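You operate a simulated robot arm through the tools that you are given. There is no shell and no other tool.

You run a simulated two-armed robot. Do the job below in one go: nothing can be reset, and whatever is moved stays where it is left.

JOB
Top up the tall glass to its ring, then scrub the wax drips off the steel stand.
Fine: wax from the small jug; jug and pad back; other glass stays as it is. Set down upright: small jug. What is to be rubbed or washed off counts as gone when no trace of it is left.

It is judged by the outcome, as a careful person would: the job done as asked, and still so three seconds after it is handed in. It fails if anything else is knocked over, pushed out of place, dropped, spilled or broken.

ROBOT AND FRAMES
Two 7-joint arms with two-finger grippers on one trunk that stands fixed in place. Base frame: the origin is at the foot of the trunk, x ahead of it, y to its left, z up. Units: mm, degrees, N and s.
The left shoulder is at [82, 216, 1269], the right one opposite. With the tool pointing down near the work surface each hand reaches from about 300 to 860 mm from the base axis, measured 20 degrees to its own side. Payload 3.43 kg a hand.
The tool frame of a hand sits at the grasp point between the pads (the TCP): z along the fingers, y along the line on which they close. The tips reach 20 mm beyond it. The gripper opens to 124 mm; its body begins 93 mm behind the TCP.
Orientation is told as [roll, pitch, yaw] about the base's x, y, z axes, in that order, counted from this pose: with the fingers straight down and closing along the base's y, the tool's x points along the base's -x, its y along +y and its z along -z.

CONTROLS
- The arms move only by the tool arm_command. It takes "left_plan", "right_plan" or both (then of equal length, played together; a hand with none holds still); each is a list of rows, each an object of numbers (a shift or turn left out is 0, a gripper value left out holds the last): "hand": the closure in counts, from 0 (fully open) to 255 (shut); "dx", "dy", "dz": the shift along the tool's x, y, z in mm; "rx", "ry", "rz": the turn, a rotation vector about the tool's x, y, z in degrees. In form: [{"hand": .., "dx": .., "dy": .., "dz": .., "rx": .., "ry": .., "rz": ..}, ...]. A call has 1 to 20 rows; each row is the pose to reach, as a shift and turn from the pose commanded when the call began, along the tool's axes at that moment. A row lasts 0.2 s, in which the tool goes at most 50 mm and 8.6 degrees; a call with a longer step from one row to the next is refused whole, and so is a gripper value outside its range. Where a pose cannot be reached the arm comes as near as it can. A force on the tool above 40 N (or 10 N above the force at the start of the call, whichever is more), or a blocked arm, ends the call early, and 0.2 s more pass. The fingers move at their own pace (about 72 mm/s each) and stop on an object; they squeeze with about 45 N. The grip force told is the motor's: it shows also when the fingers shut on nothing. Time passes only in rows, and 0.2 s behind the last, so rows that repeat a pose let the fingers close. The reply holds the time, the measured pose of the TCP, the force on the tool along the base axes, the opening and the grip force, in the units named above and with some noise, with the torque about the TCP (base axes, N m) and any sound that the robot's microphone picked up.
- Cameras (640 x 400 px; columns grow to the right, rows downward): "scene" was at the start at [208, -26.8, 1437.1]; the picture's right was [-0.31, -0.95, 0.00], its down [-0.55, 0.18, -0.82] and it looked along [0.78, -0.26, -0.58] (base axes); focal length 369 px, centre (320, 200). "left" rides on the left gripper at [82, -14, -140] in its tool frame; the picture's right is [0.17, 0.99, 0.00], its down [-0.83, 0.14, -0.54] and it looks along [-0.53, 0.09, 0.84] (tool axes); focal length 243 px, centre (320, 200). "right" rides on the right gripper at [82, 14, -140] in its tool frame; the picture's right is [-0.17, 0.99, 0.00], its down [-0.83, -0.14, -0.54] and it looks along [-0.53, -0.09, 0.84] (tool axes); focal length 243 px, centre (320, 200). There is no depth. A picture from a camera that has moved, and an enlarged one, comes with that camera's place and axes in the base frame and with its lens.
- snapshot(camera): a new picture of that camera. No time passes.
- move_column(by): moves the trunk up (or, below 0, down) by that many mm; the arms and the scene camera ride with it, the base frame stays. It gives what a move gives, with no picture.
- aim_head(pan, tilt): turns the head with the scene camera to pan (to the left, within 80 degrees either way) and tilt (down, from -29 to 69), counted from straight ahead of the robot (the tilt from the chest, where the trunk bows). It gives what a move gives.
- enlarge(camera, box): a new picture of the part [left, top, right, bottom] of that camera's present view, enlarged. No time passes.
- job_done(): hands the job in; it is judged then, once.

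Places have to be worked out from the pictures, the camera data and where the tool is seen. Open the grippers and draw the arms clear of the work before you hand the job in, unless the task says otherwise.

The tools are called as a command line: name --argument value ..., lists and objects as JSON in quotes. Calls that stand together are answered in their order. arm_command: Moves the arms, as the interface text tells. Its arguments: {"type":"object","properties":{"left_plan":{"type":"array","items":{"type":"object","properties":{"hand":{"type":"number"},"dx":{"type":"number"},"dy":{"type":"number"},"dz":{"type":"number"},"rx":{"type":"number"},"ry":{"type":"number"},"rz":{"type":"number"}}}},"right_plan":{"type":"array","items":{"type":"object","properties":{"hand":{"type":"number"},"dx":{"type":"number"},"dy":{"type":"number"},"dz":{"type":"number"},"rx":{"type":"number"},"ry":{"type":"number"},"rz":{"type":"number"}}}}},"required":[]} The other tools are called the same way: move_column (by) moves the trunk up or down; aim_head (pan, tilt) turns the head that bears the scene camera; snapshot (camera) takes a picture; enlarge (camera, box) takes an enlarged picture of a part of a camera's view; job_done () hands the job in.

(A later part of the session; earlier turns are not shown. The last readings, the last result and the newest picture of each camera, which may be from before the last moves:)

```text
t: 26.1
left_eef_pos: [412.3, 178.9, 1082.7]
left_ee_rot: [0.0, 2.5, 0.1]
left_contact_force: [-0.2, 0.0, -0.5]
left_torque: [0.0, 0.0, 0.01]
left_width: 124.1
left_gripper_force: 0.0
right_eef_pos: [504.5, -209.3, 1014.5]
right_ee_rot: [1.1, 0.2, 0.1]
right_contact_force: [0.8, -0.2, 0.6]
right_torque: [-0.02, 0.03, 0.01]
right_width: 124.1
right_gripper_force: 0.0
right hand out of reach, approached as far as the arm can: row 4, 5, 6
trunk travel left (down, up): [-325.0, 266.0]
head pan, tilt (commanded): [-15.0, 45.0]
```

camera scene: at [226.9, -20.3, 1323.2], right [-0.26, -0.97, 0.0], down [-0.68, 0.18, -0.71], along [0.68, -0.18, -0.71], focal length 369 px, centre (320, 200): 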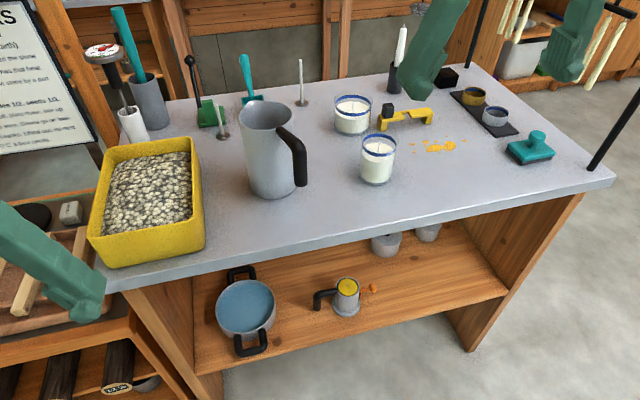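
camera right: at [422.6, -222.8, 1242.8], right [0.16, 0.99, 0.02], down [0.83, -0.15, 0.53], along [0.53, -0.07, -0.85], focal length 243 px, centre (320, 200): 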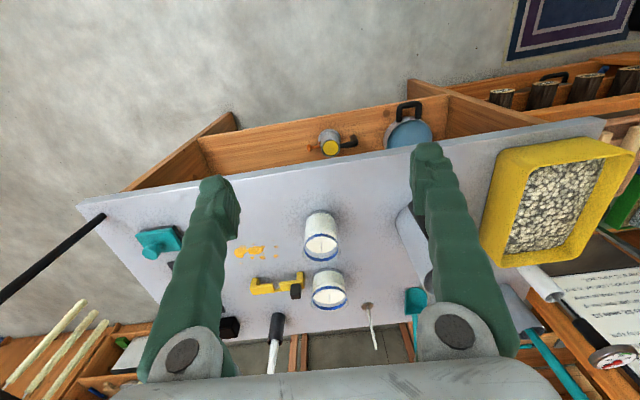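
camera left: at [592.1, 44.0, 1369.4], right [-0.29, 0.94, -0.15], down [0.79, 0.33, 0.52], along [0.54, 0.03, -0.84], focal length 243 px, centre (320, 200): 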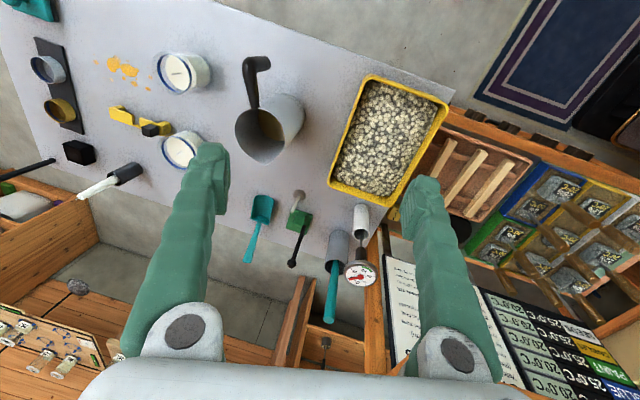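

The inward travel is limited with the fingers straight down. I turn the right hand into the pose I want for the handle anyway (fingers forward, 30° below level, yawed 20° left) and see if it frees up.

arm_command --right_plan '[{"dz": -8, "rx": -1.3, "ry": -7.4, "rz": -2.3}, {"dz": -16, "rx": -2.6, "ry": -14.8, "rz": -4.5}, {"dz": -26, "rx": -3.9, "ry": -22.3, "rz": -6.8}, {"dz": -26, "rx": -5.2, "ry": -29.7, "rz": -9.1}, {"dz": -26, "rx": -6.5, "ry": -37.1, "rz": -11.3}, {"dz": -26, "rx": -7.9, "ry": -44.6, "rz": -13.6}, {"dz": -26, "rx": -9.2, "ry": -52, "rz": -15.9}, {"dz": -26, "rx": -10.5, "ry": -59.4, "rz": -18.1}]'

snapshot --camera "right"

snapshot --camera "scene"

```text
t: 28.1
left_eef_pos: [413.5, 174.8, 1083.6]
left_ee_rot: [0.2, 2.4, 0.1]
left_contact_force: [0.1, 0.2, 0.4]
left_torque: [0.08, 0.01, 0.02]
left_width: 124.0
left_gripper_force: 0.0
right_eef_pos: [588.5, -148.0, 1100.2]
right_ee_rot: [-8.7, -66.2, 36.1]
right_contact_force: [0.7, 0.0, 0.7]
right_torque: [0.02, 0.03, 0.06]
right_width: 124.2
right_gripper_force: 0.1
right hand out of reach, approached as far as the arm can: row 1, 2, 3, 4, 5, 6, 7, 8
trunk travel left (down, up): [-325.0, 266.0]
head pan, tilt (commanded): [-15.0, 45.0]
stopped in row 8 (right hand): the arm was blocked; the commanded pose is now the measured one
```

```text
taken
camera right: at [439.9, -211.9, 1080.7], right [-0.41, 0.91, 0.09], down [-0.11, -0.15, 0.98], along [0.91, 0.39, 0.16], focal length 243 px, centre (320, 200)
```

right: 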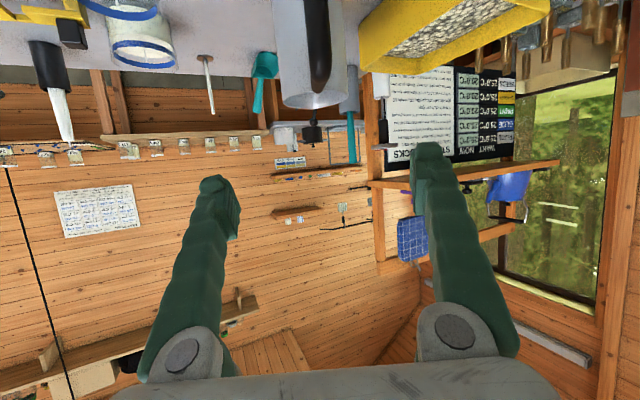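

```text
taken
camera scene: at [230.1, -25.2, 1322.5], right [-0.26, -0.97, 0.0], down [-0.68, 0.19, -0.71], along [0.68, -0.18, -0.71], focal length 369 px, centre (320, 200)
```

scene: 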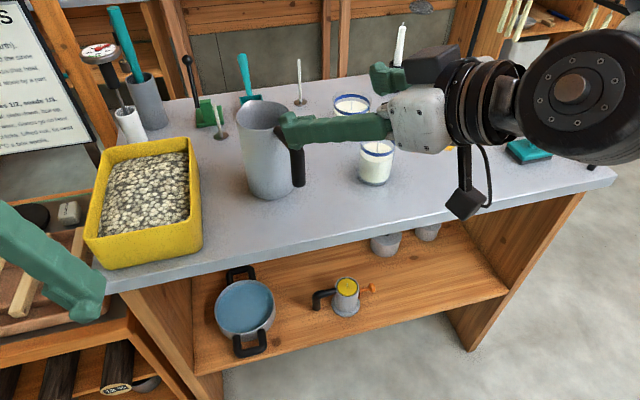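

The hand turned and reached y −148 with a 36° inward yaw, clear of everything, so yaw eases the reach. Working well below the shoulder should help more, so I raise the trunk another 100 mm to its starting height.

move_column --by 100

snapshot --camera "scene"

```text
t: 29.5
left_eef_pos: [403.6, 179.3, 1205.1]
left_ee_rot: [0.1, -2.3, 0.3]
left_contact_force: [0.1, -0.3, -0.2]
left_torque: [-0.02, 0.02, 0.04]
left_width: 123.9
left_gripper_force: 0.1
right_eef_pos: [586.2, -144.4, 1201.9]
right_ee_rot: [-9.3, -66.2, 36.7]
right_contact_force: [0.2, -0.3, -0.2]
right_torque: [0.02, 0.0, -0.01]
right_width: 123.9
right_gripper_force: 0.0
trunk travel left (down, up): [-425.0, 166.0]
head pan, tilt (commanded): [-15.0, 45.0]
```

```text
taken
camera scene: at [203.1, -19.9, 1422.5], right [-0.26, -0.97, 0.0], down [-0.68, 0.18, -0.71], along [0.68, -0.18, -0.71], focal length 369 px, centre (320, 200)
```

scene: 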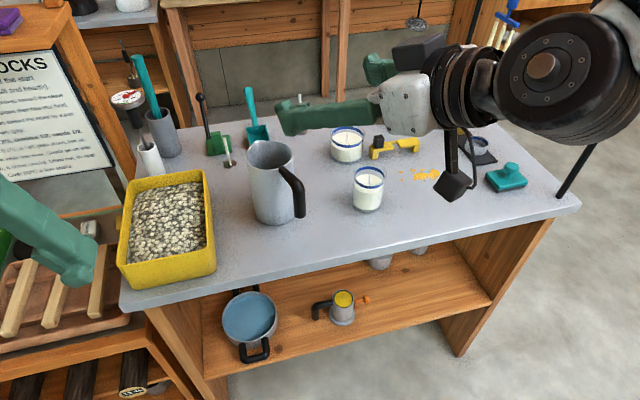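

I check the jug handle through the right camera from here.

snapshot --camera "right"

enlarge --camera "scene" --box '[230, 120, 420, 240]'

```text
taken
camera right: at [437.7, -207.6, 1182.1], right [-0.41, 0.91, 0.09], down [-0.11, -0.14, 0.98], along [0.91, 0.39, 0.16], focal length 243 px, centre (320, 200)
```

right: 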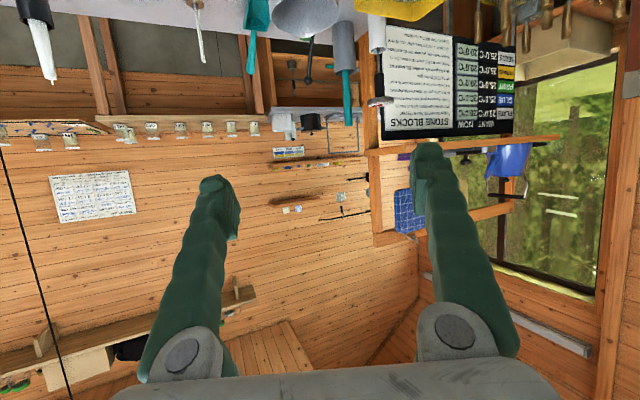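

```text
3.33 times, centred on (325, 180) of scene
camera zoom: at [203.1, -19.9, 1422.5], right [-0.26, -0.97, 0.0], down [-0.68, 0.18, -0.71], along [0.68, -0.18, -0.71], focal length 1231 px, centre (303, 267)
```

zoom: 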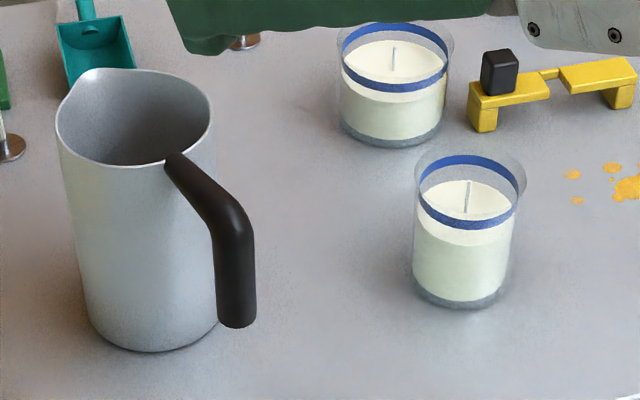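

From two trunk heights I triangulate the handle bar near (660, −104), from z ≈ 920 to 990, the jug axis near (745, −67), tall glass near (702, −256) and table top z ≈ 850. I bring the right hand down to a pre-grasp about 110 mm behind the bar, fingers tilted 30° below level.

arm_command --right_plan '[{"dx": 37, "dy": 1, "dz": 14, "rx": -1, "ry": 1.3, "rz": 0.3}, {"dx": 73, "dy": 3, "dz": 27, "rx": -2, "ry": 2.6, "rz": 0.6}, {"dx": 110, "dy": 4, "dz": 41, "rx": -3, "ry": 3.8, "rz": 1}, {"dx": 146, "dy": 6, "dz": 54, "rx": -4, "ry": 5, "rz": 1.3}, {"dx": 183, "dy": 7, "dz": 68, "rx": -5.1, "ry": 6.3, "rz": 1.6}]'

snapshot --camera "right"

snapshot --camera "scene"

```text
t: 30.7
left_eef_pos: [404.4, 178.9, 1204.0]
left_ee_rot: [0.0, -2.2, 0.2]
left_contact_force: [0.0, -0.2, -0.2]
left_torque: [0.01, 0.0, 0.0]
left_width: 123.8
left_gripper_force: 0.0
right_eef_pos: [580.8, -153.1, 1007.2]
right_ee_rot: [0.1, -60.1, 32.0]
right_contact_force: [-0.2, -0.2, -0.8]
right_torque: [-0.02, 0.0, -0.01]
right_width: 124.1
right_gripper_force: 0.1
trunk travel left (down, up): [-425.0, 166.0]
head pan, tilt (commanded): [-15.0, 45.0]
```

```text
taken
camera right: at [436.3, -227.8, 1005.4], right [-0.45, 0.88, 0.14], down [0.03, -0.15, 0.99], along [0.89, 0.45, 0.04], focal length 243 px, centre (320, 200)
```

right: 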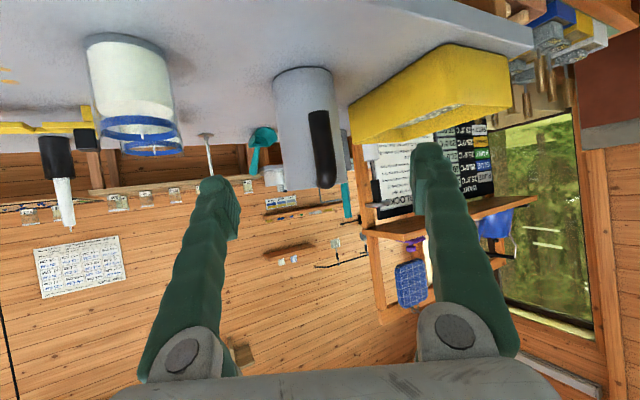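

```text
taken
camera scene: at [203.6, -21.0, 1422.4], right [-0.26, -0.97, 0.0], down [-0.68, 0.18, -0.71], along [0.68, -0.18, -0.71], focal length 369 px, centre (320, 200)
```

scene: 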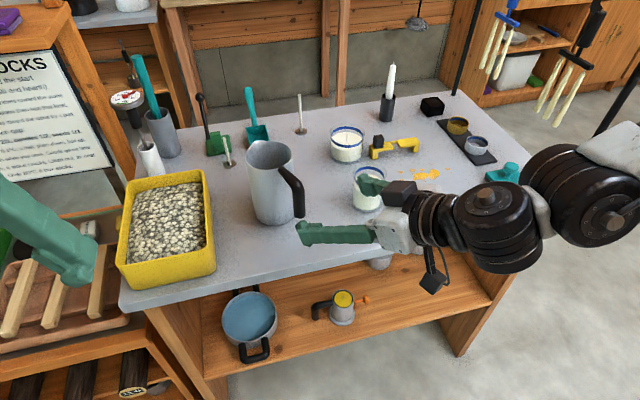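

The pose was reached cleanly. I enlarge the right camera's view of the handle to refine its position.

enlarge --camera "right" --box '[240, 50, 400, 200]'

enlarge --camera "right" --box '[60, 20, 220, 170]'

enlarge --camera "scene" --box '[230, 120, 420, 260]'

```text
2.67 times, centred on (320, 125) of right
camera zoom: at [436.3, -227.8, 1005.4], right [-0.45, 0.88, 0.14], down [0.03, -0.15, 0.99], along [0.89, 0.45, 0.04], focal length 647 px, centre (320, 400)
```

zoom: 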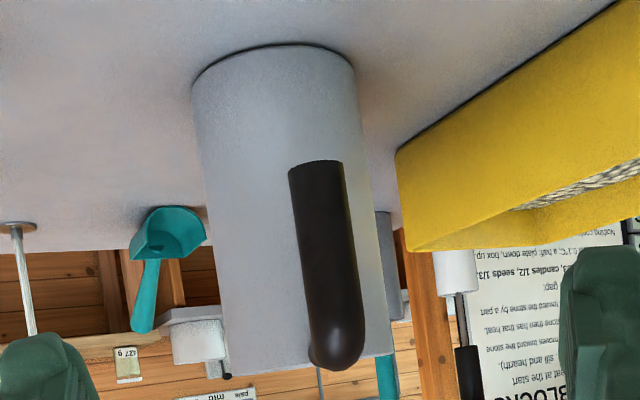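

```text
2.67 times, centred on (140, 95) of right
camera zoom: at [436.3, -227.8, 1005.4], right [-0.45, 0.88, 0.14], down [0.03, -0.15, 0.99], along [0.89, 0.45, 0.04], focal length 647 px, centre (800, 480)
```

zoom: 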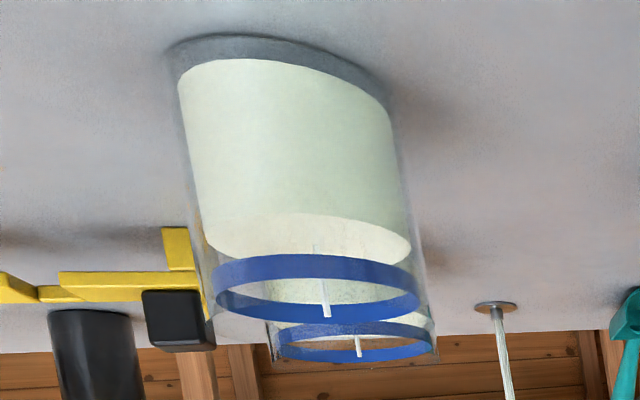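

```text
2.86 times, centred on (325, 190) of scene
camera zoom: at [203.6, -21.0, 1422.4], right [-0.26, -0.97, 0.0], down [-0.68, 0.18, -0.71], along [0.68, -0.18, -0.71], focal length 1055 px, centre (306, 229)
```

zoom: 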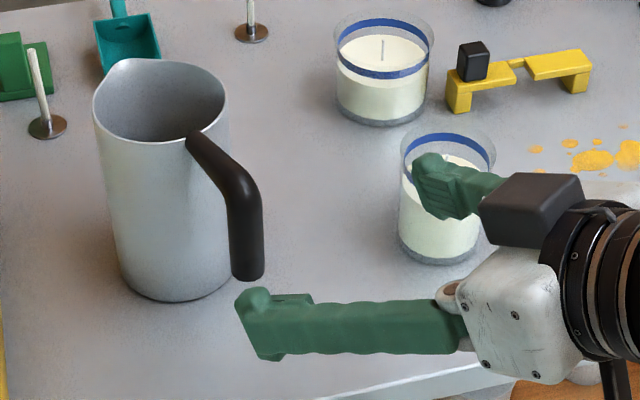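

The bar's centre line sits between the fingers, vertical, from z ≈ 923 to 992. I advance 110 mm along the fingers so the bar is at the grasp point, still open, and look again.

arm_command --right_plan '[{"dz": 30}, {"dz": 60}, {"dz": 85}, {"dz": 108}, {"dz": 108}]'

snapshot --camera "right"

enlarge --camera "scene" --box '[230, 120, 420, 260]'

```text
t: 31.9
left_eef_pos: [402.8, 178.7, 1205.8]
left_ee_rot: [0.0, -2.5, 0.2]
left_contact_force: [-0.1, -0.9, 0.5]
left_torque: [-0.01, -0.02, -0.02]
left_width: 124.4
left_gripper_force: 0.0
right_eef_pos: [658.2, -104.4, 952.8]
right_ee_rot: [-0.1, -60.0, 32.0]
right_contact_force: [-0.5, 0.1, 0.6]
right_torque: [0.0, 0.03, -0.04]
right_width: 123.9
right_gripper_force: 0.0
trunk travel left (down, up): [-425.0, 166.0]
head pan, tilt (commanded): [-15.0, 45.0]
```

```text
taken
camera right: at [513.1, -178.8, 951.6], right [-0.45, 0.88, 0.14], down [0.03, -0.15, 0.99], along [0.89, 0.45, 0.04], focal length 243 px, centre (320, 200)
```

right: 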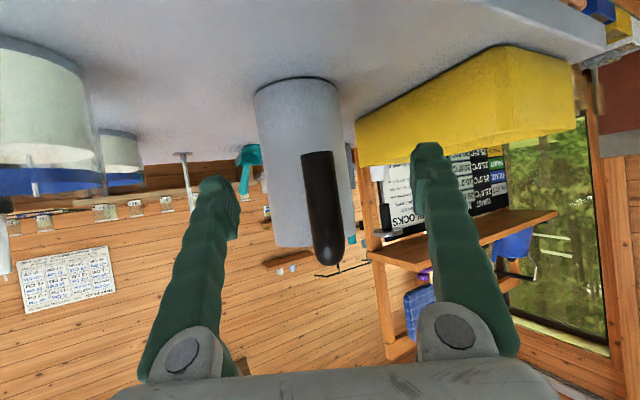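

```text
2.86 times, centred on (325, 190) of scene
camera zoom: at [202.3, -20.5, 1422.7], right [-0.26, -0.97, 0.0], down [-0.68, 0.18, -0.71], along [0.68, -0.18, -0.71], focal length 1055 px, centre (306, 229)
```

zoom: 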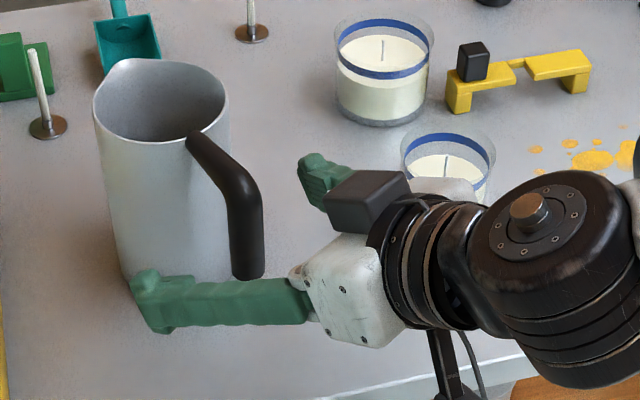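

The bar is centred between the fingers at the right depth. I close the right gripper on it, holding still.

arm_command --right_plan '[{"hand": 255}, {"hand": 255}, {"hand": 255}, {"hand": 255}, {"hand": 255}, {"hand": 255}]'

snapshot --camera "right"

enlarge --camera "scene" --box '[230, 120, 420, 260]'

```text
t: 33.3
left_eef_pos: [404.1, 178.7, 1205.5]
left_ee_rot: [0.1, -2.3, 0.2]
left_contact_force: [-0.1, 0.4, -0.5]
left_torque: [0.0, 0.0, -0.04]
left_width: 123.9
left_gripper_force: 0.1
right_eef_pos: [659.3, -104.6, 952.6]
right_ee_rot: [0.0, -60.1, 32.0]
right_contact_force: [1.4, 0.8, 0.6]
right_torque: [0.06, -0.08, 0.04]
right_width: 13.0
right_gripper_force: 44.7
trunk travel left (down, up): [-425.0, 166.0]
head pan, tilt (commanded): [-15.0, 45.0]
```

```text
taken
camera right: at [513.6, -178.7, 951.5], right [-0.45, 0.88, 0.14], down [0.03, -0.15, 0.99], along [0.89, 0.45, 0.04], focal length 243 px, centre (320, 200)
```

right: 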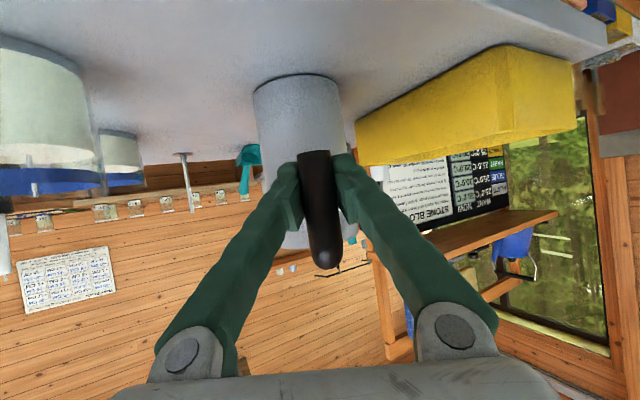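

```text
2.86 times, centred on (325, 190) of scene
camera zoom: at [203.2, -20.3, 1422.5], right [-0.26, -0.97, 0.0], down [-0.68, 0.18, -0.71], along [0.68, -0.18, -0.71], focal length 1055 px, centre (306, 229)
```

zoom: 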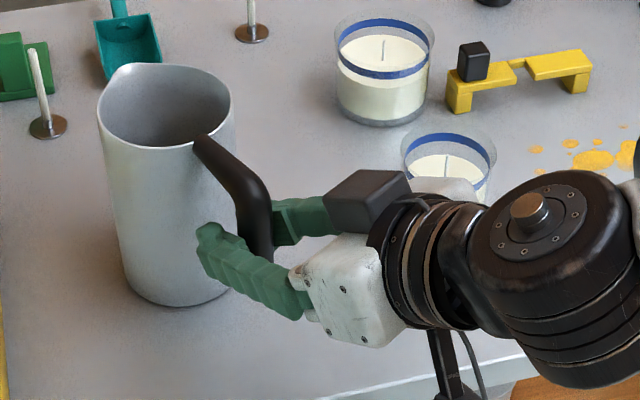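

Gripped (44.7 N, 13 mm). The jug shifted only a few mm. I lift it 10 mm to read its weight and check for slip.

arm_command --right_plan '[{"dx": -4.3, "dz": -2.5}, {"dx": -8.7, "dz": -5}, {"dx": -13, "dz": -7.5}, {"dx": -13, "dz": -7.5}]'

enlarge --camera "scene" --box '[230, 120, 420, 260]'

snapshot --camera "right"

```text
t: 34.3
left_eef_pos: [404.1, 178.4, 1204.7]
left_ee_rot: [0.1, -2.2, 0.3]
left_contact_force: [0.4, -0.1, -0.6]
left_torque: [0.0, 0.0, 0.02]
left_width: 123.8
left_gripper_force: 0.1
right_eef_pos: [658.0, -103.9, 968.1]
right_ee_rot: [-0.1, -60.1, 32.0]
right_contact_force: [-0.3, 0.0, -3.9]
right_torque: [-0.14, 0.31, 0.02]
right_width: 13.0
right_gripper_force: 45.5
trunk travel left (down, up): [-425.0, 166.0]
head pan, tilt (commanded): [-15.0, 45.0]
```

```text
2.86 times, centred on (325, 190) of scene
camera zoom: at [203.6, -20.4, 1422.4], right [-0.26, -0.97, 0.0], down [-0.68, 0.18, -0.71], along [0.68, -0.18, -0.71], focal length 1055 px, centre (306, 229)
```

zoom: 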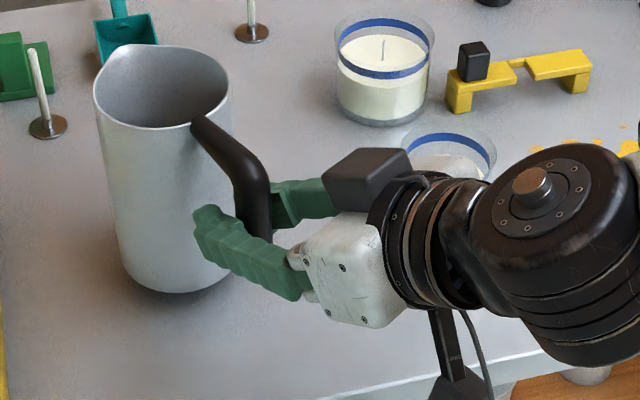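

```text
taken
camera right: at [513.9, -178.3, 966.7], right [-0.45, 0.88, 0.14], down [0.03, -0.15, 0.99], along [0.89, 0.45, 0.04], focal length 243 px, centre (320, 200)
```

right: 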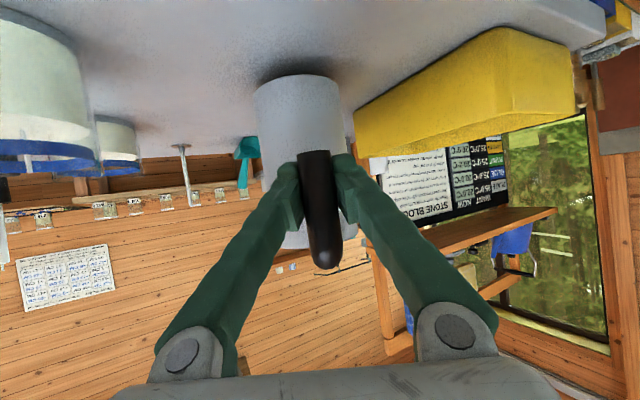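

The jug weighs about 4 N and hangs steady, with no slip seen. I now lift it about 115 mm and carry it level to a point in front of the tall glass (glass centre ≈ (714, −262), rim z ≈ 938), turning the hand 17° right; its base stays above the glass rims.

arm_command --right_plan '[{"dx": -15, "dz": -8.7}, {"dx": -36, "dz": -20.8}, {"dx": -58, "dz": -33.5}, {"dx": -80, "dz": -46}, {"dx": -101.3, "dz": -58.5}, {"dx": -96, "dy": -6, "dz": -68, "rx": 0.9, "rz": 0.5}, {"dx": -85, "dy": -17, "dz": -86.5, "rx": 2.8, "rz": 1.6}, {"dx": -74, "dy": -28.5, "dz": -105, "rx": 4.6, "rz": 2.7}, {"dx": -63, "dy": -40, "dz": -124, "rx": 6.5, "rz": 3.8}, {"dx": -52, "dy": -51.5, "dz": -143, "rx": 8.4, "rz": 4.8}, {"dx": -41, "dy": -63, "dz": -162, "rx": 10.2, "rz": 5.9}, {"dx": -30, "dy": -75, "dz": -181, "rx": 12.2, "rz": 7}, {"dx": -20, "dy": -85.5, "dz": -199, "rx": 13.9, "rz": 8}, {"dx": -15.2, "dy": -90.5, "dz": -207.6, "rx": 14.7, "rz": 8.5}, {"dx": -15.2, "dy": -90.5, "dz": -207.6, "rx": 14.7, "rz": 8.5}]'

snapshot --camera "scene"

snapshot --camera "right"

```text
t: 37.5
left_eef_pos: [403.4, 177.2, 1204.8]
left_ee_rot: [0.0, -2.2, 0.2]
left_contact_force: [0.3, -0.1, -0.6]
left_torque: [0.03, 0.0, 0.0]
left_width: 124.0
left_gripper_force: 0.1
right_eef_pos: [569.1, -273.5, 1083.9]
right_ee_rot: [0.3, -60.0, 14.8]
right_contact_force: [0.5, -0.6, -4.4]
right_torque: [-0.01, 0.35, 0.02]
right_width: 12.5
right_gripper_force: 44.5
right hand out of reach, approached as far as the arm can: row 13, 14, 15
trunk travel left (down, up): [-425.0, 166.0]
head pan, tilt (commanded): [-15.0, 45.0]
```

```text
taken
camera scene: at [203.5, -21.6, 1422.4], right [-0.26, -0.97, 0.0], down [-0.68, 0.18, -0.71], along [0.68, -0.18, -0.71], focal length 369 px, centre (320, 200)
```

scene: 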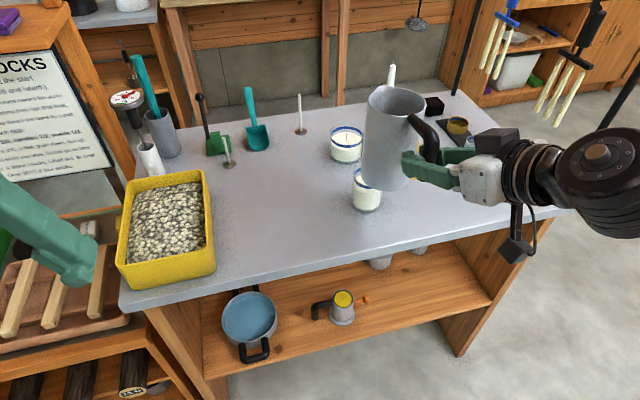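

```text
taken
camera right: at [409.9, -302.3, 1083.0], right [-0.18, 0.97, 0.14], down [-0.01, -0.15, 0.99], along [0.98, 0.17, 0.04], focal length 243 px, centre (320, 200)
```

right: 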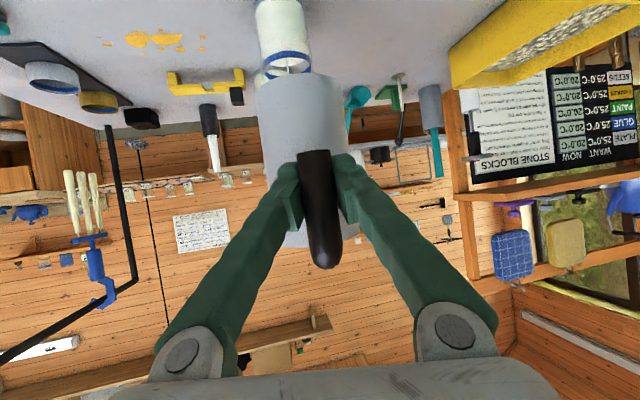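

The jug is held level in front of the glass, but it will hide the glass from the scene camera. I turn the left hand to use its camera as a side view of the tall glass (left TCP to about (480, 80, 1100), looking right-forward).

arm_command --left_plan '[{"dx": -9.5, "dy": -12, "dz": 13, "rx": 1.8, "ry": -3.5, "rz": 6.7}, {"dx": -19, "dy": -24.5, "dz": 26, "rx": 3.6, "ry": -6.9, "rz": 13.4}, {"dx": -28.5, "dy": -37, "dz": 39, "rx": 5.4, "ry": -10.4, "rz": 20.1}, {"dx": -38, "dy": -49, "dz": 52, "rx": 7.2, "ry": -13.9, "rz": 26.9}, {"dx": -47.5, "dy": -61, "dz": 65, "rx": 9, "ry": -17.3, "rz": 33.6}, {"dx": -57, "dy": -73.5, "dz": 79, "rx": 10.8, "ry": -20.8, "rz": 40.3}, {"dx": -66.5, "dy": -86, "dz": 92, "rx": 12.6, "ry": -24.2, "rz": 47}, {"dx": -76, "dy": -98, "dz": 105, "rx": 14.4, "ry": -27.7, "rz": 53.7}]'

snapshot --camera "left"

```text
t: 39.5
left_eef_pos: [351.0, 3.1, 1098.0]
left_ee_rot: [3.4, -23.3, -42.9]
left_contact_force: [0.1, -0.4, 0.4]
left_torque: [0.01, 0.02, 0.0]
left_width: 124.0
left_gripper_force: 0.1
left hand out of reach, approached as far as the arm can: row 1, 2, 3, 4, 5, 6, 7, 8
right_eef_pos: [570.6, -274.2, 1083.8]
right_ee_rot: [0.2, -59.8, 14.9]
right_contact_force: [-0.9, -0.9, -3.3]
right_torque: [0.03, 0.34, -0.01]
right_width: 12.4
right_gripper_force: 45.3
trunk travel left (down, up): [-425.0, 166.0]
head pan, tilt (commanded): [-15.0, 45.0]
stopped in row 8 (left hand): the arm was blocked; the commanded pose is now the measured one
```

```text
taken
camera left: at [241.6, 75.1, 1194.5], right [0.54, 0.84, -0.01], down [0.48, -0.29, 0.83], along [0.69, -0.45, -0.56], focal length 243 px, centre (320, 200)
```

left: 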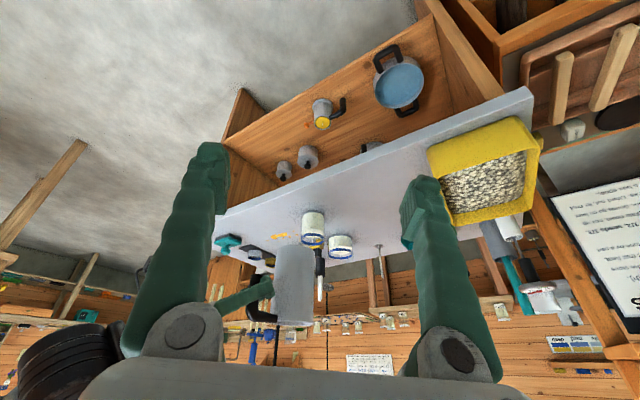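

The left arm stopped short, but its camera does see the tall glass from the left. I enlarge that view as the "before" reference.

enlarge --camera "left" --box '[275, 195, 365, 265]'

enlarge --camera "scene" --box '[310, 70, 460, 220]'

```text
5.71 times, centred on (320, 230) of left
camera zoom: at [241.6, 75.1, 1194.5], right [0.54, 0.84, -0.01], down [0.48, -0.29, 0.83], along [0.69, -0.45, -0.56], focal length 1386 px, centre (320, 29)
```

zoom: 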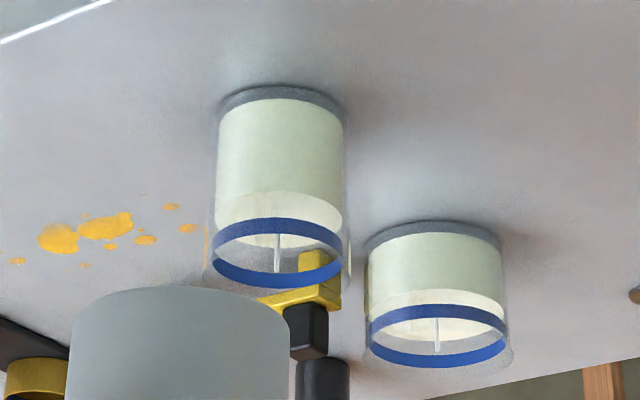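

```text
2.67 times, centred on (385, 145) of scene
camera zoom: at [203.1, -23.6, 1420.9], right [-0.28, -0.96, 0.0], down [-0.69, 0.2, -0.69], along [0.66, -0.19, -0.72], focal length 985 px, centre (147, 347)
```

zoom: 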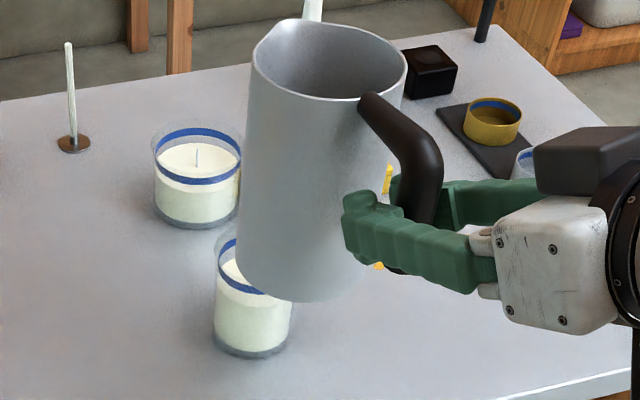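

Before: the tall glass's wax edge sits about 13 mm below the ring's lower edge. The jug's spout points at azimuth ≈ 6°. I start tilting it about the axis across the spout, first to 30°, well before anything can flow.

arm_command --right_plan '[{"dx": 1, "dy": -0.5, "dz": 1.5, "rx": -0.5, "ry": 5.9, "rz": 0.8}, {"dx": 2, "dy": -1, "dz": 3, "rx": -0.9, "ry": 11.9, "rz": 1.6}, {"dx": 3, "dy": -1.5, "dz": 4.5, "rx": -1.4, "ry": 17.8, "rz": 2.4}, {"dx": 4, "dy": -2, "dz": 6, "rx": -1.9, "ry": 23.7, "rz": 3.2}, {"dx": 5.4, "dy": -2.3, "dz": 7.4, "rx": -2.3, "ry": 29.6, "rz": 4}, {"dx": 5.4, "dy": -2.3, "dz": 7.4, "rx": -2.3, "ry": 29.6, "rz": 4}]'

snapshot --camera "scene"

snapshot --camera "left"

```text
t: 40.9
left_eef_pos: [351.0, 4.0, 1100.4]
left_ee_rot: [3.4, -23.2, -42.8]
left_contact_force: [0.3, 0.3, 0.2]
left_torque: [-0.01, -0.05, -0.01]
left_width: 123.7
left_gripper_force: 0.1
right_eef_pos: [574.6, -272.6, 1077.0]
right_ee_rot: [5.2, -30.2, 11.3]
right_contact_force: [-0.1, 0.5, -3.5]
right_torque: [-0.02, 0.23, 0.01]
right_width: 12.8
right_gripper_force: 44.8
trunk travel left (down, up): [-425.0, 166.0]
head pan, tilt (commanded): [-15.0, 45.0]
```

```text
taken
camera scene: at [202.9, -20.4, 1422.6], right [-0.26, -0.97, 0.0], down [-0.68, 0.18, -0.71], along [0.68, -0.18, -0.71], focal length 369 px, centre (320, 200)
```

scene: 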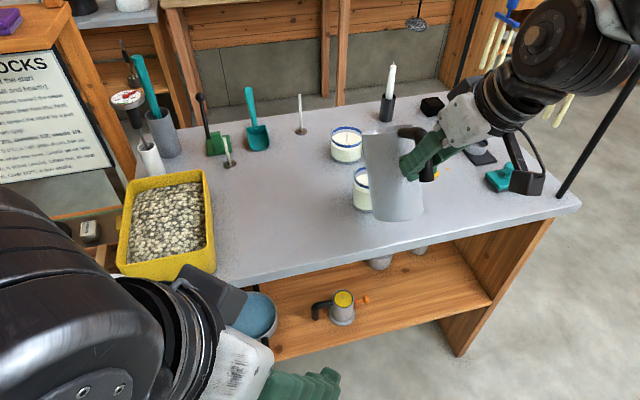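

```text
taken
camera left: at [240.6, 76.7, 1194.5], right [0.54, 0.84, -0.01], down [0.47, -0.29, 0.83], along [0.69, -0.45, -0.56], focal length 243 px, centre (320, 200)
```

left: 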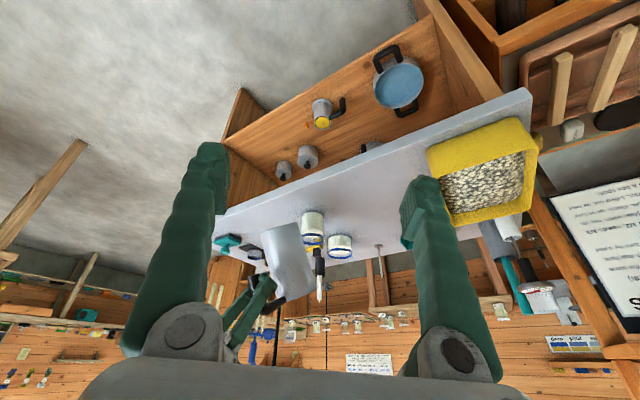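

Tilt to 30° went smoothly with the grip firm. I check the jug's alignment with the glass.

enlarge --camera "scene" --box '[310, 100, 470, 230]'

enlarge --camera "left" --box '[230, 190, 370, 310]'

snapshot --camera "right"

```text
3.08 times, centred on (390, 165) of scene
camera zoom: at [202.9, -20.4, 1422.6], right [-0.26, -0.97, 0.0], down [-0.68, 0.18, -0.71], along [0.68, -0.18, -0.71], focal length 1136 px, centre (105, 308)
```

zoom: 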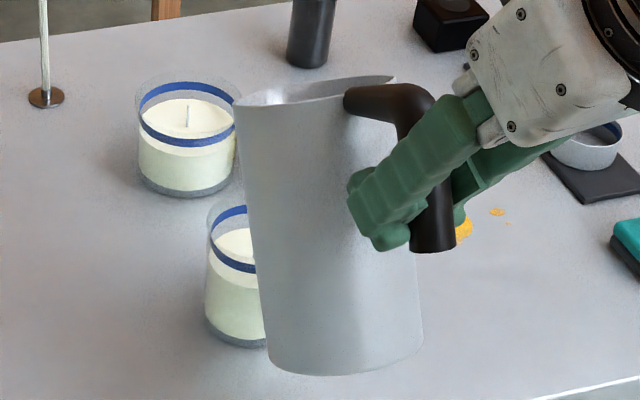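

```text
3.33 times, centred on (300, 250) of left
camera zoom: at [240.6, 76.7, 1194.5], right [0.54, 0.84, -0.01], down [0.47, -0.29, 0.83], along [0.69, -0.45, -0.56], focal length 809 px, centre (387, 33)
```

zoom: 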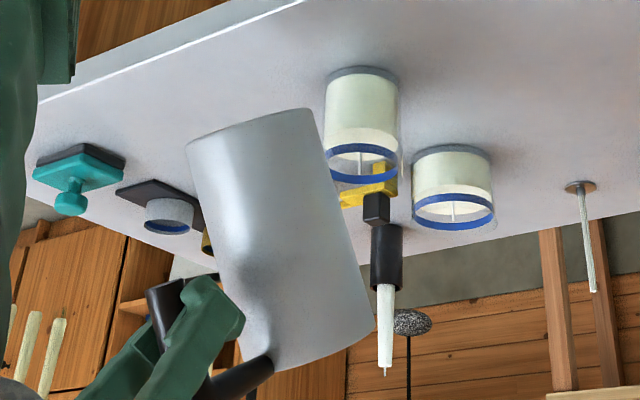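

```text
taken
camera right: at [434.7, -299.7, 1157.2], right [-0.1, 0.98, 0.16], down [0.48, -0.1, 0.87], along [0.87, 0.16, -0.46], focal length 243 px, centre (320, 200)
```

right: 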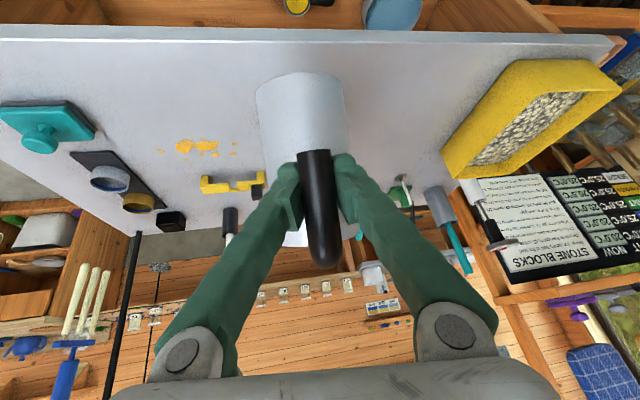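

The jug still stands back from the glass. I continue to 50°, where the wax should still be below the lip, with the lip about 60 mm above the glass.

arm_command --right_plan '[{"dx": 0.6, "dy": -1.6, "dz": 2.2, "rx": -0.5, "ry": 6.6, "rz": 0.9}, {"dx": 1.2, "dy": -3.2, "dz": 4.5, "rx": -1.1, "ry": 13.2, "rz": 1.8}, {"dx": 1.7, "dy": -4.9, "dz": 6.7, "rx": -1.6, "ry": 19.75, "rz": 2.7}, {"dx": 1.7, "dy": -4.9, "dz": 6.7, "rx": -1.6, "ry": 19.75, "rz": 2.7}]'

enlarge --camera "scene" --box '[310, 100, 470, 230]'

enlarge --camera "left" --box '[230, 190, 370, 310]'

snapshot --camera "right"

```text
t: 41.9
left_eef_pos: [349.3, 3.1, 1098.5]
left_ee_rot: [3.4, -23.3, -42.7]
left_contact_force: [-0.2, -0.4, -0.3]
left_torque: [0.0, 0.0, 0.03]
left_width: 124.0
left_gripper_force: 0.0
right_eef_pos: [575.2, -276.4, 1069.5]
right_ee_rot: [7.0, -10.3, 10.7]
right_contact_force: [0.6, -0.3, -4.2]
right_torque: [0.0, 0.11, 0.04]
right_width: 12.6
right_gripper_force: 44.5
trunk travel left (down, up): [-425.0, 166.0]
head pan, tilt (commanded): [-15.0, 45.0]
```

```text
3.08 times, centred on (390, 165) of scene
camera zoom: at [202.9, -20.5, 1422.6], right [-0.26, -0.97, 0.0], down [-0.68, 0.18, -0.71], along [0.68, -0.18, -0.71], focal length 1136 px, centre (105, 308)
```

zoom: 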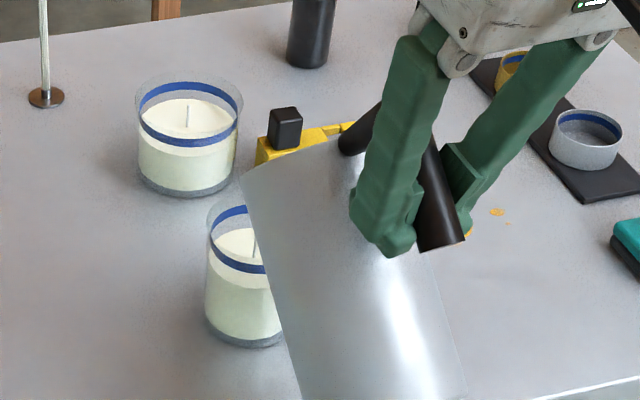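

```text
3.33 times, centred on (300, 250) of left
camera zoom: at [240.5, 76.5, 1194.6], right [0.54, 0.84, -0.01], down [0.47, -0.29, 0.83], along [0.69, -0.45, -0.56], focal length 809 px, centre (387, 33)
```

zoom: 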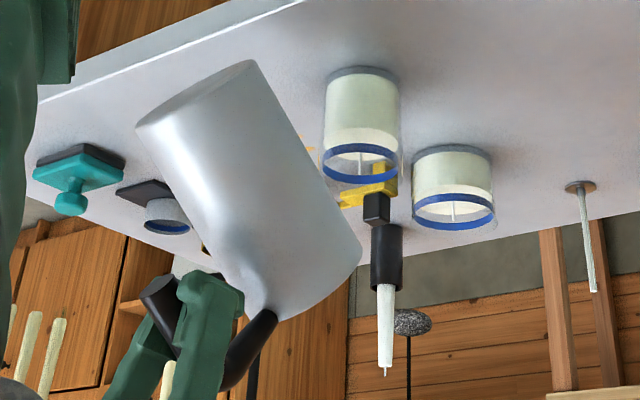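

```text
taken
camera right: at [473.4, -299.7, 1193.2], right [-0.04, 0.99, 0.15], down [0.75, -0.07, 0.66], along [0.66, 0.14, -0.74], focal length 243 px, centre (320, 200)
```

right: 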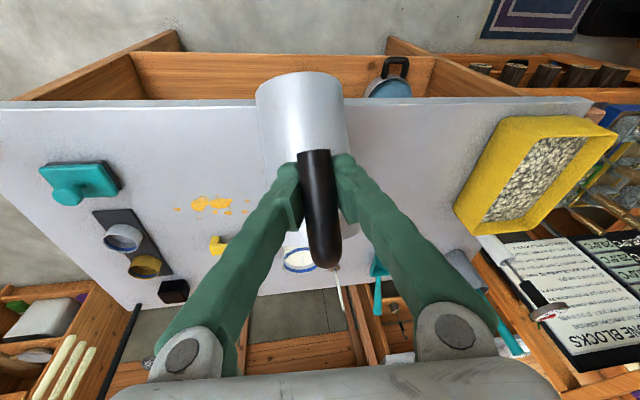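

At 50° the jug is still steady. I zoom in on the rim and glass to find the lip's place relative to the glass.

enlarge --camera "left" --box '[285, 195, 365, 295]'

enlarge --camera "right" --box '[240, 60, 380, 290]'

enlarge --camera "scene" --box '[340, 120, 420, 200]'

```text
4.00 times, centred on (325, 245) of left
camera zoom: at [240.5, 76.5, 1194.6], right [0.54, 0.84, -0.01], down [0.47, -0.29, 0.83], along [0.69, -0.45, -0.56], focal length 970 px, centre (300, 20)
```

zoom: 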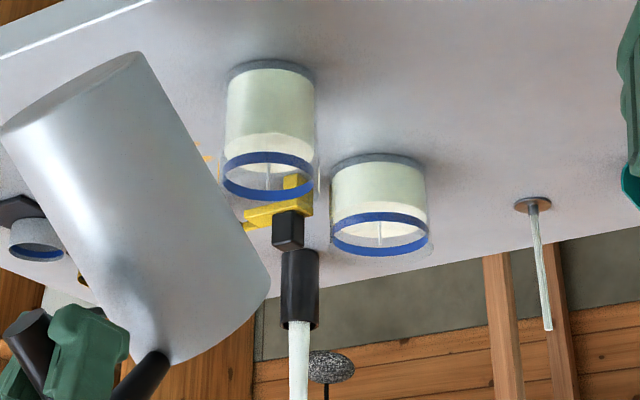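

```text
1.74 times, centred on (310, 175) of right
camera zoom: at [473.4, -299.7, 1193.2], right [-0.04, 0.99, 0.15], down [0.75, -0.07, 0.66], along [0.66, 0.14, -0.74], focal length 422 px, centre (337, 244)
```

zoom: 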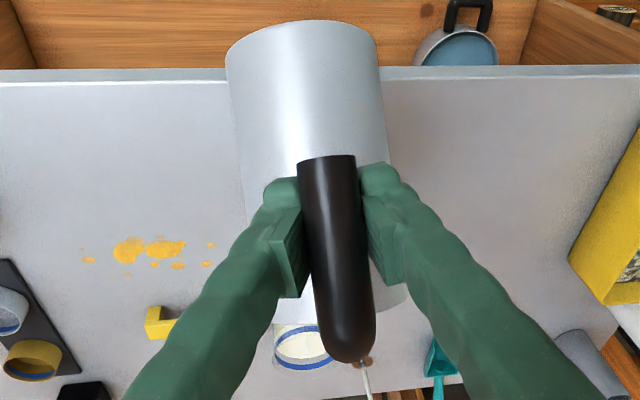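

```text
5.00 times, centred on (380, 160) of scene
camera zoom: at [202.9, -20.5, 1422.6], right [-0.26, -0.97, 0.0], down [-0.68, 0.18, -0.71], along [0.68, -0.18, -0.71], focal length 1847 px, centre (20, 400)
```

zoom: 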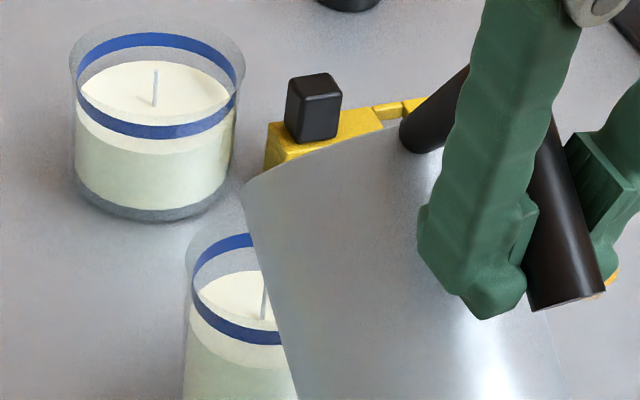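

The rim matches my model: the lip is near (703, −263, 996), glass centre near (716, −260). I bring the tilt to 60° with the lip about 30 mm above the glass, just short of its centre, so any early flow falls inside.

arm_command --right_plan '[{"dx": -8, "dy": -1, "dz": 6, "rx": -0.3, "ry": 3.5, "rz": 0.5}, {"dx": -13, "dy": -1.8, "dz": 10, "rx": -0.6, "ry": 7, "rz": 1}, {"dx": -15.5, "dy": -2, "dz": 12, "rx": -0.8, "ry": 9.9, "rz": 1.4}, {"dx": -15.5, "dy": -2, "dz": 12, "rx": -0.8, "ry": 9.9, "rz": 1.4}]'

enlarge --camera "scene" --box '[340, 120, 440, 220]'

enlarge --camera "left" --box '[275, 195, 365, 295]'

enlarge --camera "right" --box '[240, 60, 380, 290]'

```text
t: 42.9
left_eef_pos: [350.0, 4.0, 1099.7]
left_ee_rot: [3.4, -23.4, -42.8]
left_contact_force: [-0.7, -0.6, 0.4]
left_torque: [0.01, 0.01, -0.01]
left_width: 123.9
left_gripper_force: 0.1
right_eef_pos: [594.2, -275.0, 1059.4]
right_ee_rot: [7.8, -0.2, 10.5]
right_contact_force: [-0.1, 0.5, -4.6]
right_torque: [0.0, 0.05, 0.01]
right_width: 12.2
right_gripper_force: 44.8
trunk travel left (down, up): [-425.0, 166.0]
head pan, tilt (commanded): [-15.0, 45.0]
```

```text
4.00 times, centred on (390, 170) of scene
camera zoom: at [203.3, -20.5, 1422.5], right [-0.26, -0.97, 0.0], down [-0.68, 0.18, -0.71], along [0.68, -0.18, -0.71], focal length 1478 px, centre (40, 320)
```

zoom: 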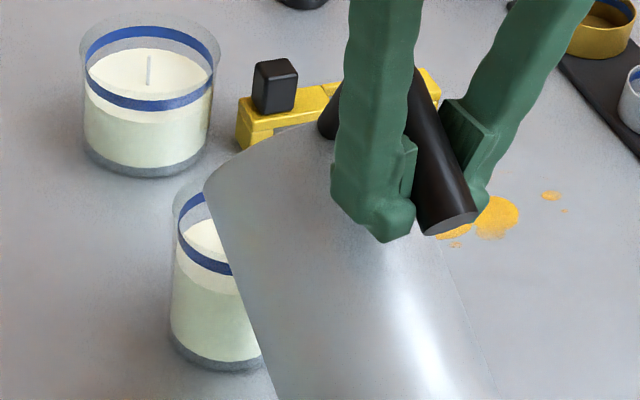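

```text
4.00 times, centred on (320, 245) of left
camera zoom: at [240.9, 76.5, 1194.5], right [0.54, 0.84, -0.01], down [0.47, -0.29, 0.83], along [0.69, -0.45, -0.56], focal length 970 px, centre (320, 20)
```

zoom: 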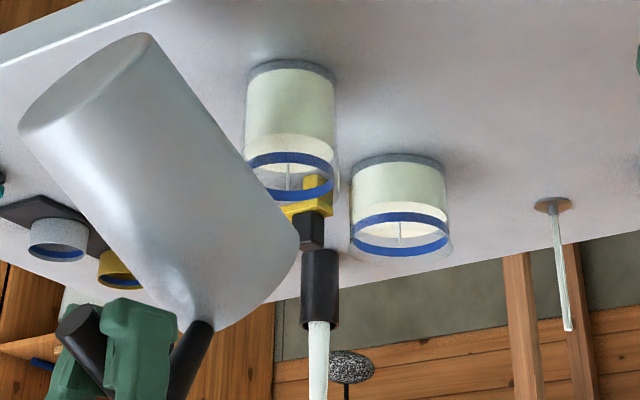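

```text
1.74 times, centred on (310, 175) of right
camera zoom: at [514.5, -294.9, 1199.8], right [-0.02, 0.99, 0.14], down [0.85, -0.06, 0.52], along [0.52, 0.12, -0.84], focal length 422 px, centre (337, 244)
```

zoom: 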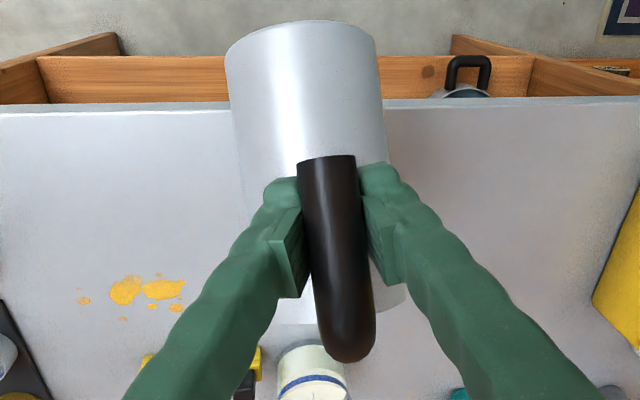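

No flow yet at 60°. I go to 64° in small steps, keeping the lip over the near half of the glass, and check.

arm_command --right_plan '[{"dx": -3.6, "dy": 0.5, "dz": -1.1, "rx": -0.15, "ry": 2, "rz": 0.27}, {"dx": -7.2, "dy": 1, "dz": -2.3, "rx": -0.3, "ry": 3.95, "rz": 0.54}, {"dx": -7.2, "dy": 1, "dz": -2.3, "rx": -0.3, "ry": 3.95, "rz": 0.54}, {"dx": -7.2, "dy": 1, "dz": -2.3, "rx": -0.3, "ry": 3.95, "rz": 0.54}]'

enlarge --camera "scene" --box '[340, 120, 440, 220]'

enlarge --camera "left" --box '[290, 200, 350, 260]'

```text
t: 43.9
left_eef_pos: [350.0, 5.1, 1098.9]
left_ee_rot: [3.3, -23.3, -42.8]
left_contact_force: [0.1, 0.1, 0.7]
left_torque: [0.01, 0.0, -0.01]
left_width: 123.8
left_gripper_force: 0.2
right_eef_pos: [601.6, -272.2, 1063.0]
right_ee_rot: [8.1, 3.7, 10.5]
right_contact_force: [0.4, -0.3, -4.6]
right_torque: [-0.01, 0.06, 0.03]
right_width: 12.4
right_gripper_force: 45.0
trunk travel left (down, up): [-425.0, 166.0]
head pan, tilt (commanded): [-15.0, 45.0]
```

```text
4.00 times, centred on (390, 170) of scene
camera zoom: at [203.8, -20.5, 1422.4], right [-0.26, -0.97, 0.0], down [-0.68, 0.18, -0.71], along [0.68, -0.18, -0.71], focal length 1478 px, centre (40, 320)
```

zoom: 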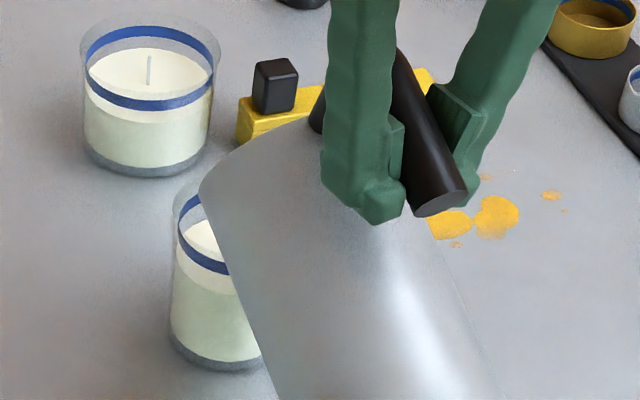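

```text
6.67 times, centred on (320, 230) of left
camera zoom: at [241.3, 76.6, 1194.4], right [0.54, 0.84, -0.01], down [0.47, -0.29, 0.83], along [0.69, -0.45, -0.56], focal length 1618 px, centre (320, 0)
```

zoom: 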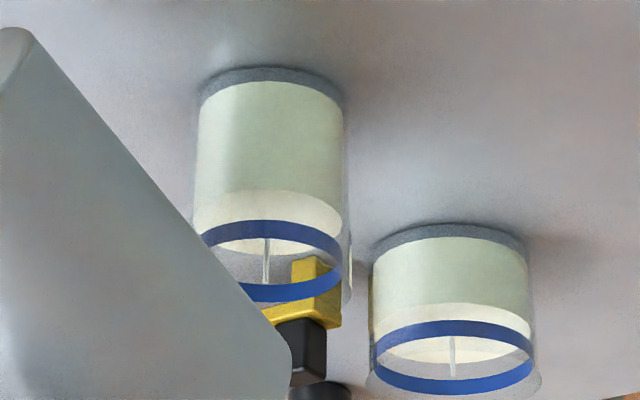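

Still no flow at 64° and the level is unchanged. I add 2° more and watch.

arm_command --right_plan '[{"dx": -1.7, "dy": 0, "dz": -1.5, "rx": -0.08, "ry": 1, "rz": 0.14}, {"dx": -3.4, "dy": 0, "dz": -3, "rx": -0.16, "ry": 1.98, "rz": 0.27}, {"dx": -3.4, "dy": 0, "dz": -3, "rx": -0.16, "ry": 1.98, "rz": 0.27}, {"dx": -3.4, "dy": 0, "dz": -3, "rx": -0.16, "ry": 1.98, "rz": 0.27}]'

enlarge --camera "scene" --box '[340, 120, 440, 220]'

enlarge --camera "left" --box '[290, 200, 350, 260]'

```text
t: 44.9
left_eef_pos: [349.8, 3.7, 1099.2]
left_ee_rot: [3.3, -23.3, -42.8]
left_contact_force: [0.0, 0.5, 0.1]
left_torque: [0.01, -0.04, -0.01]
left_width: 124.0
left_gripper_force: 0.1
right_eef_pos: [596.7, -278.2, 1063.2]
right_ee_rot: [8.4, 5.5, 10.6]
right_contact_force: [0.1, 0.5, -4.1]
right_torque: [0.02, 0.07, -0.02]
right_width: 12.8
right_gripper_force: 45.7
right hand out of reach, approached as far as the arm can: row 1, 2, 3, 4
trunk travel left (down, up): [-425.0, 166.0]
head pan, tilt (commanded): [-15.0, 45.0]
```

```text
4.00 times, centred on (390, 170) of scene
camera zoom: at [203.5, -20.5, 1422.5], right [-0.26, -0.97, 0.0], down [-0.68, 0.18, -0.71], along [0.68, -0.18, -0.71], focal length 1478 px, centre (40, 320)
```

zoom: 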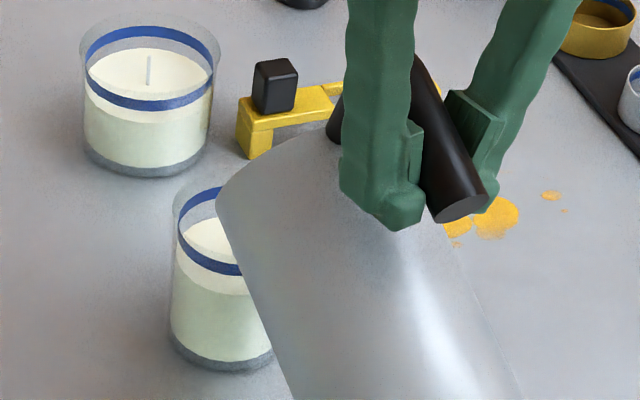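

```text
6.67 times, centred on (320, 230) of left
camera zoom: at [241.0, 76.5, 1194.5], right [0.54, 0.84, -0.01], down [0.47, -0.29, 0.83], along [0.69, -0.45, -0.56], focal length 1618 px, centre (320, 0)
```

zoom: 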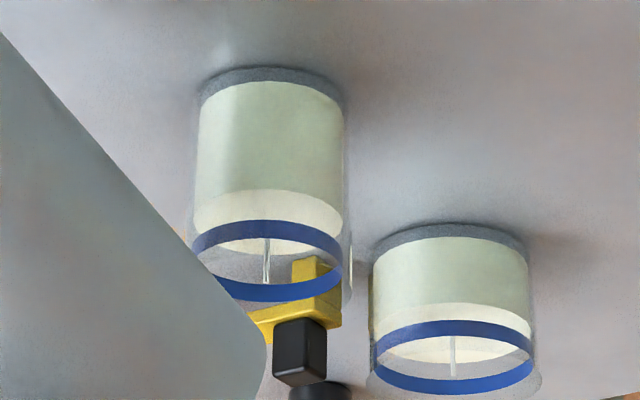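

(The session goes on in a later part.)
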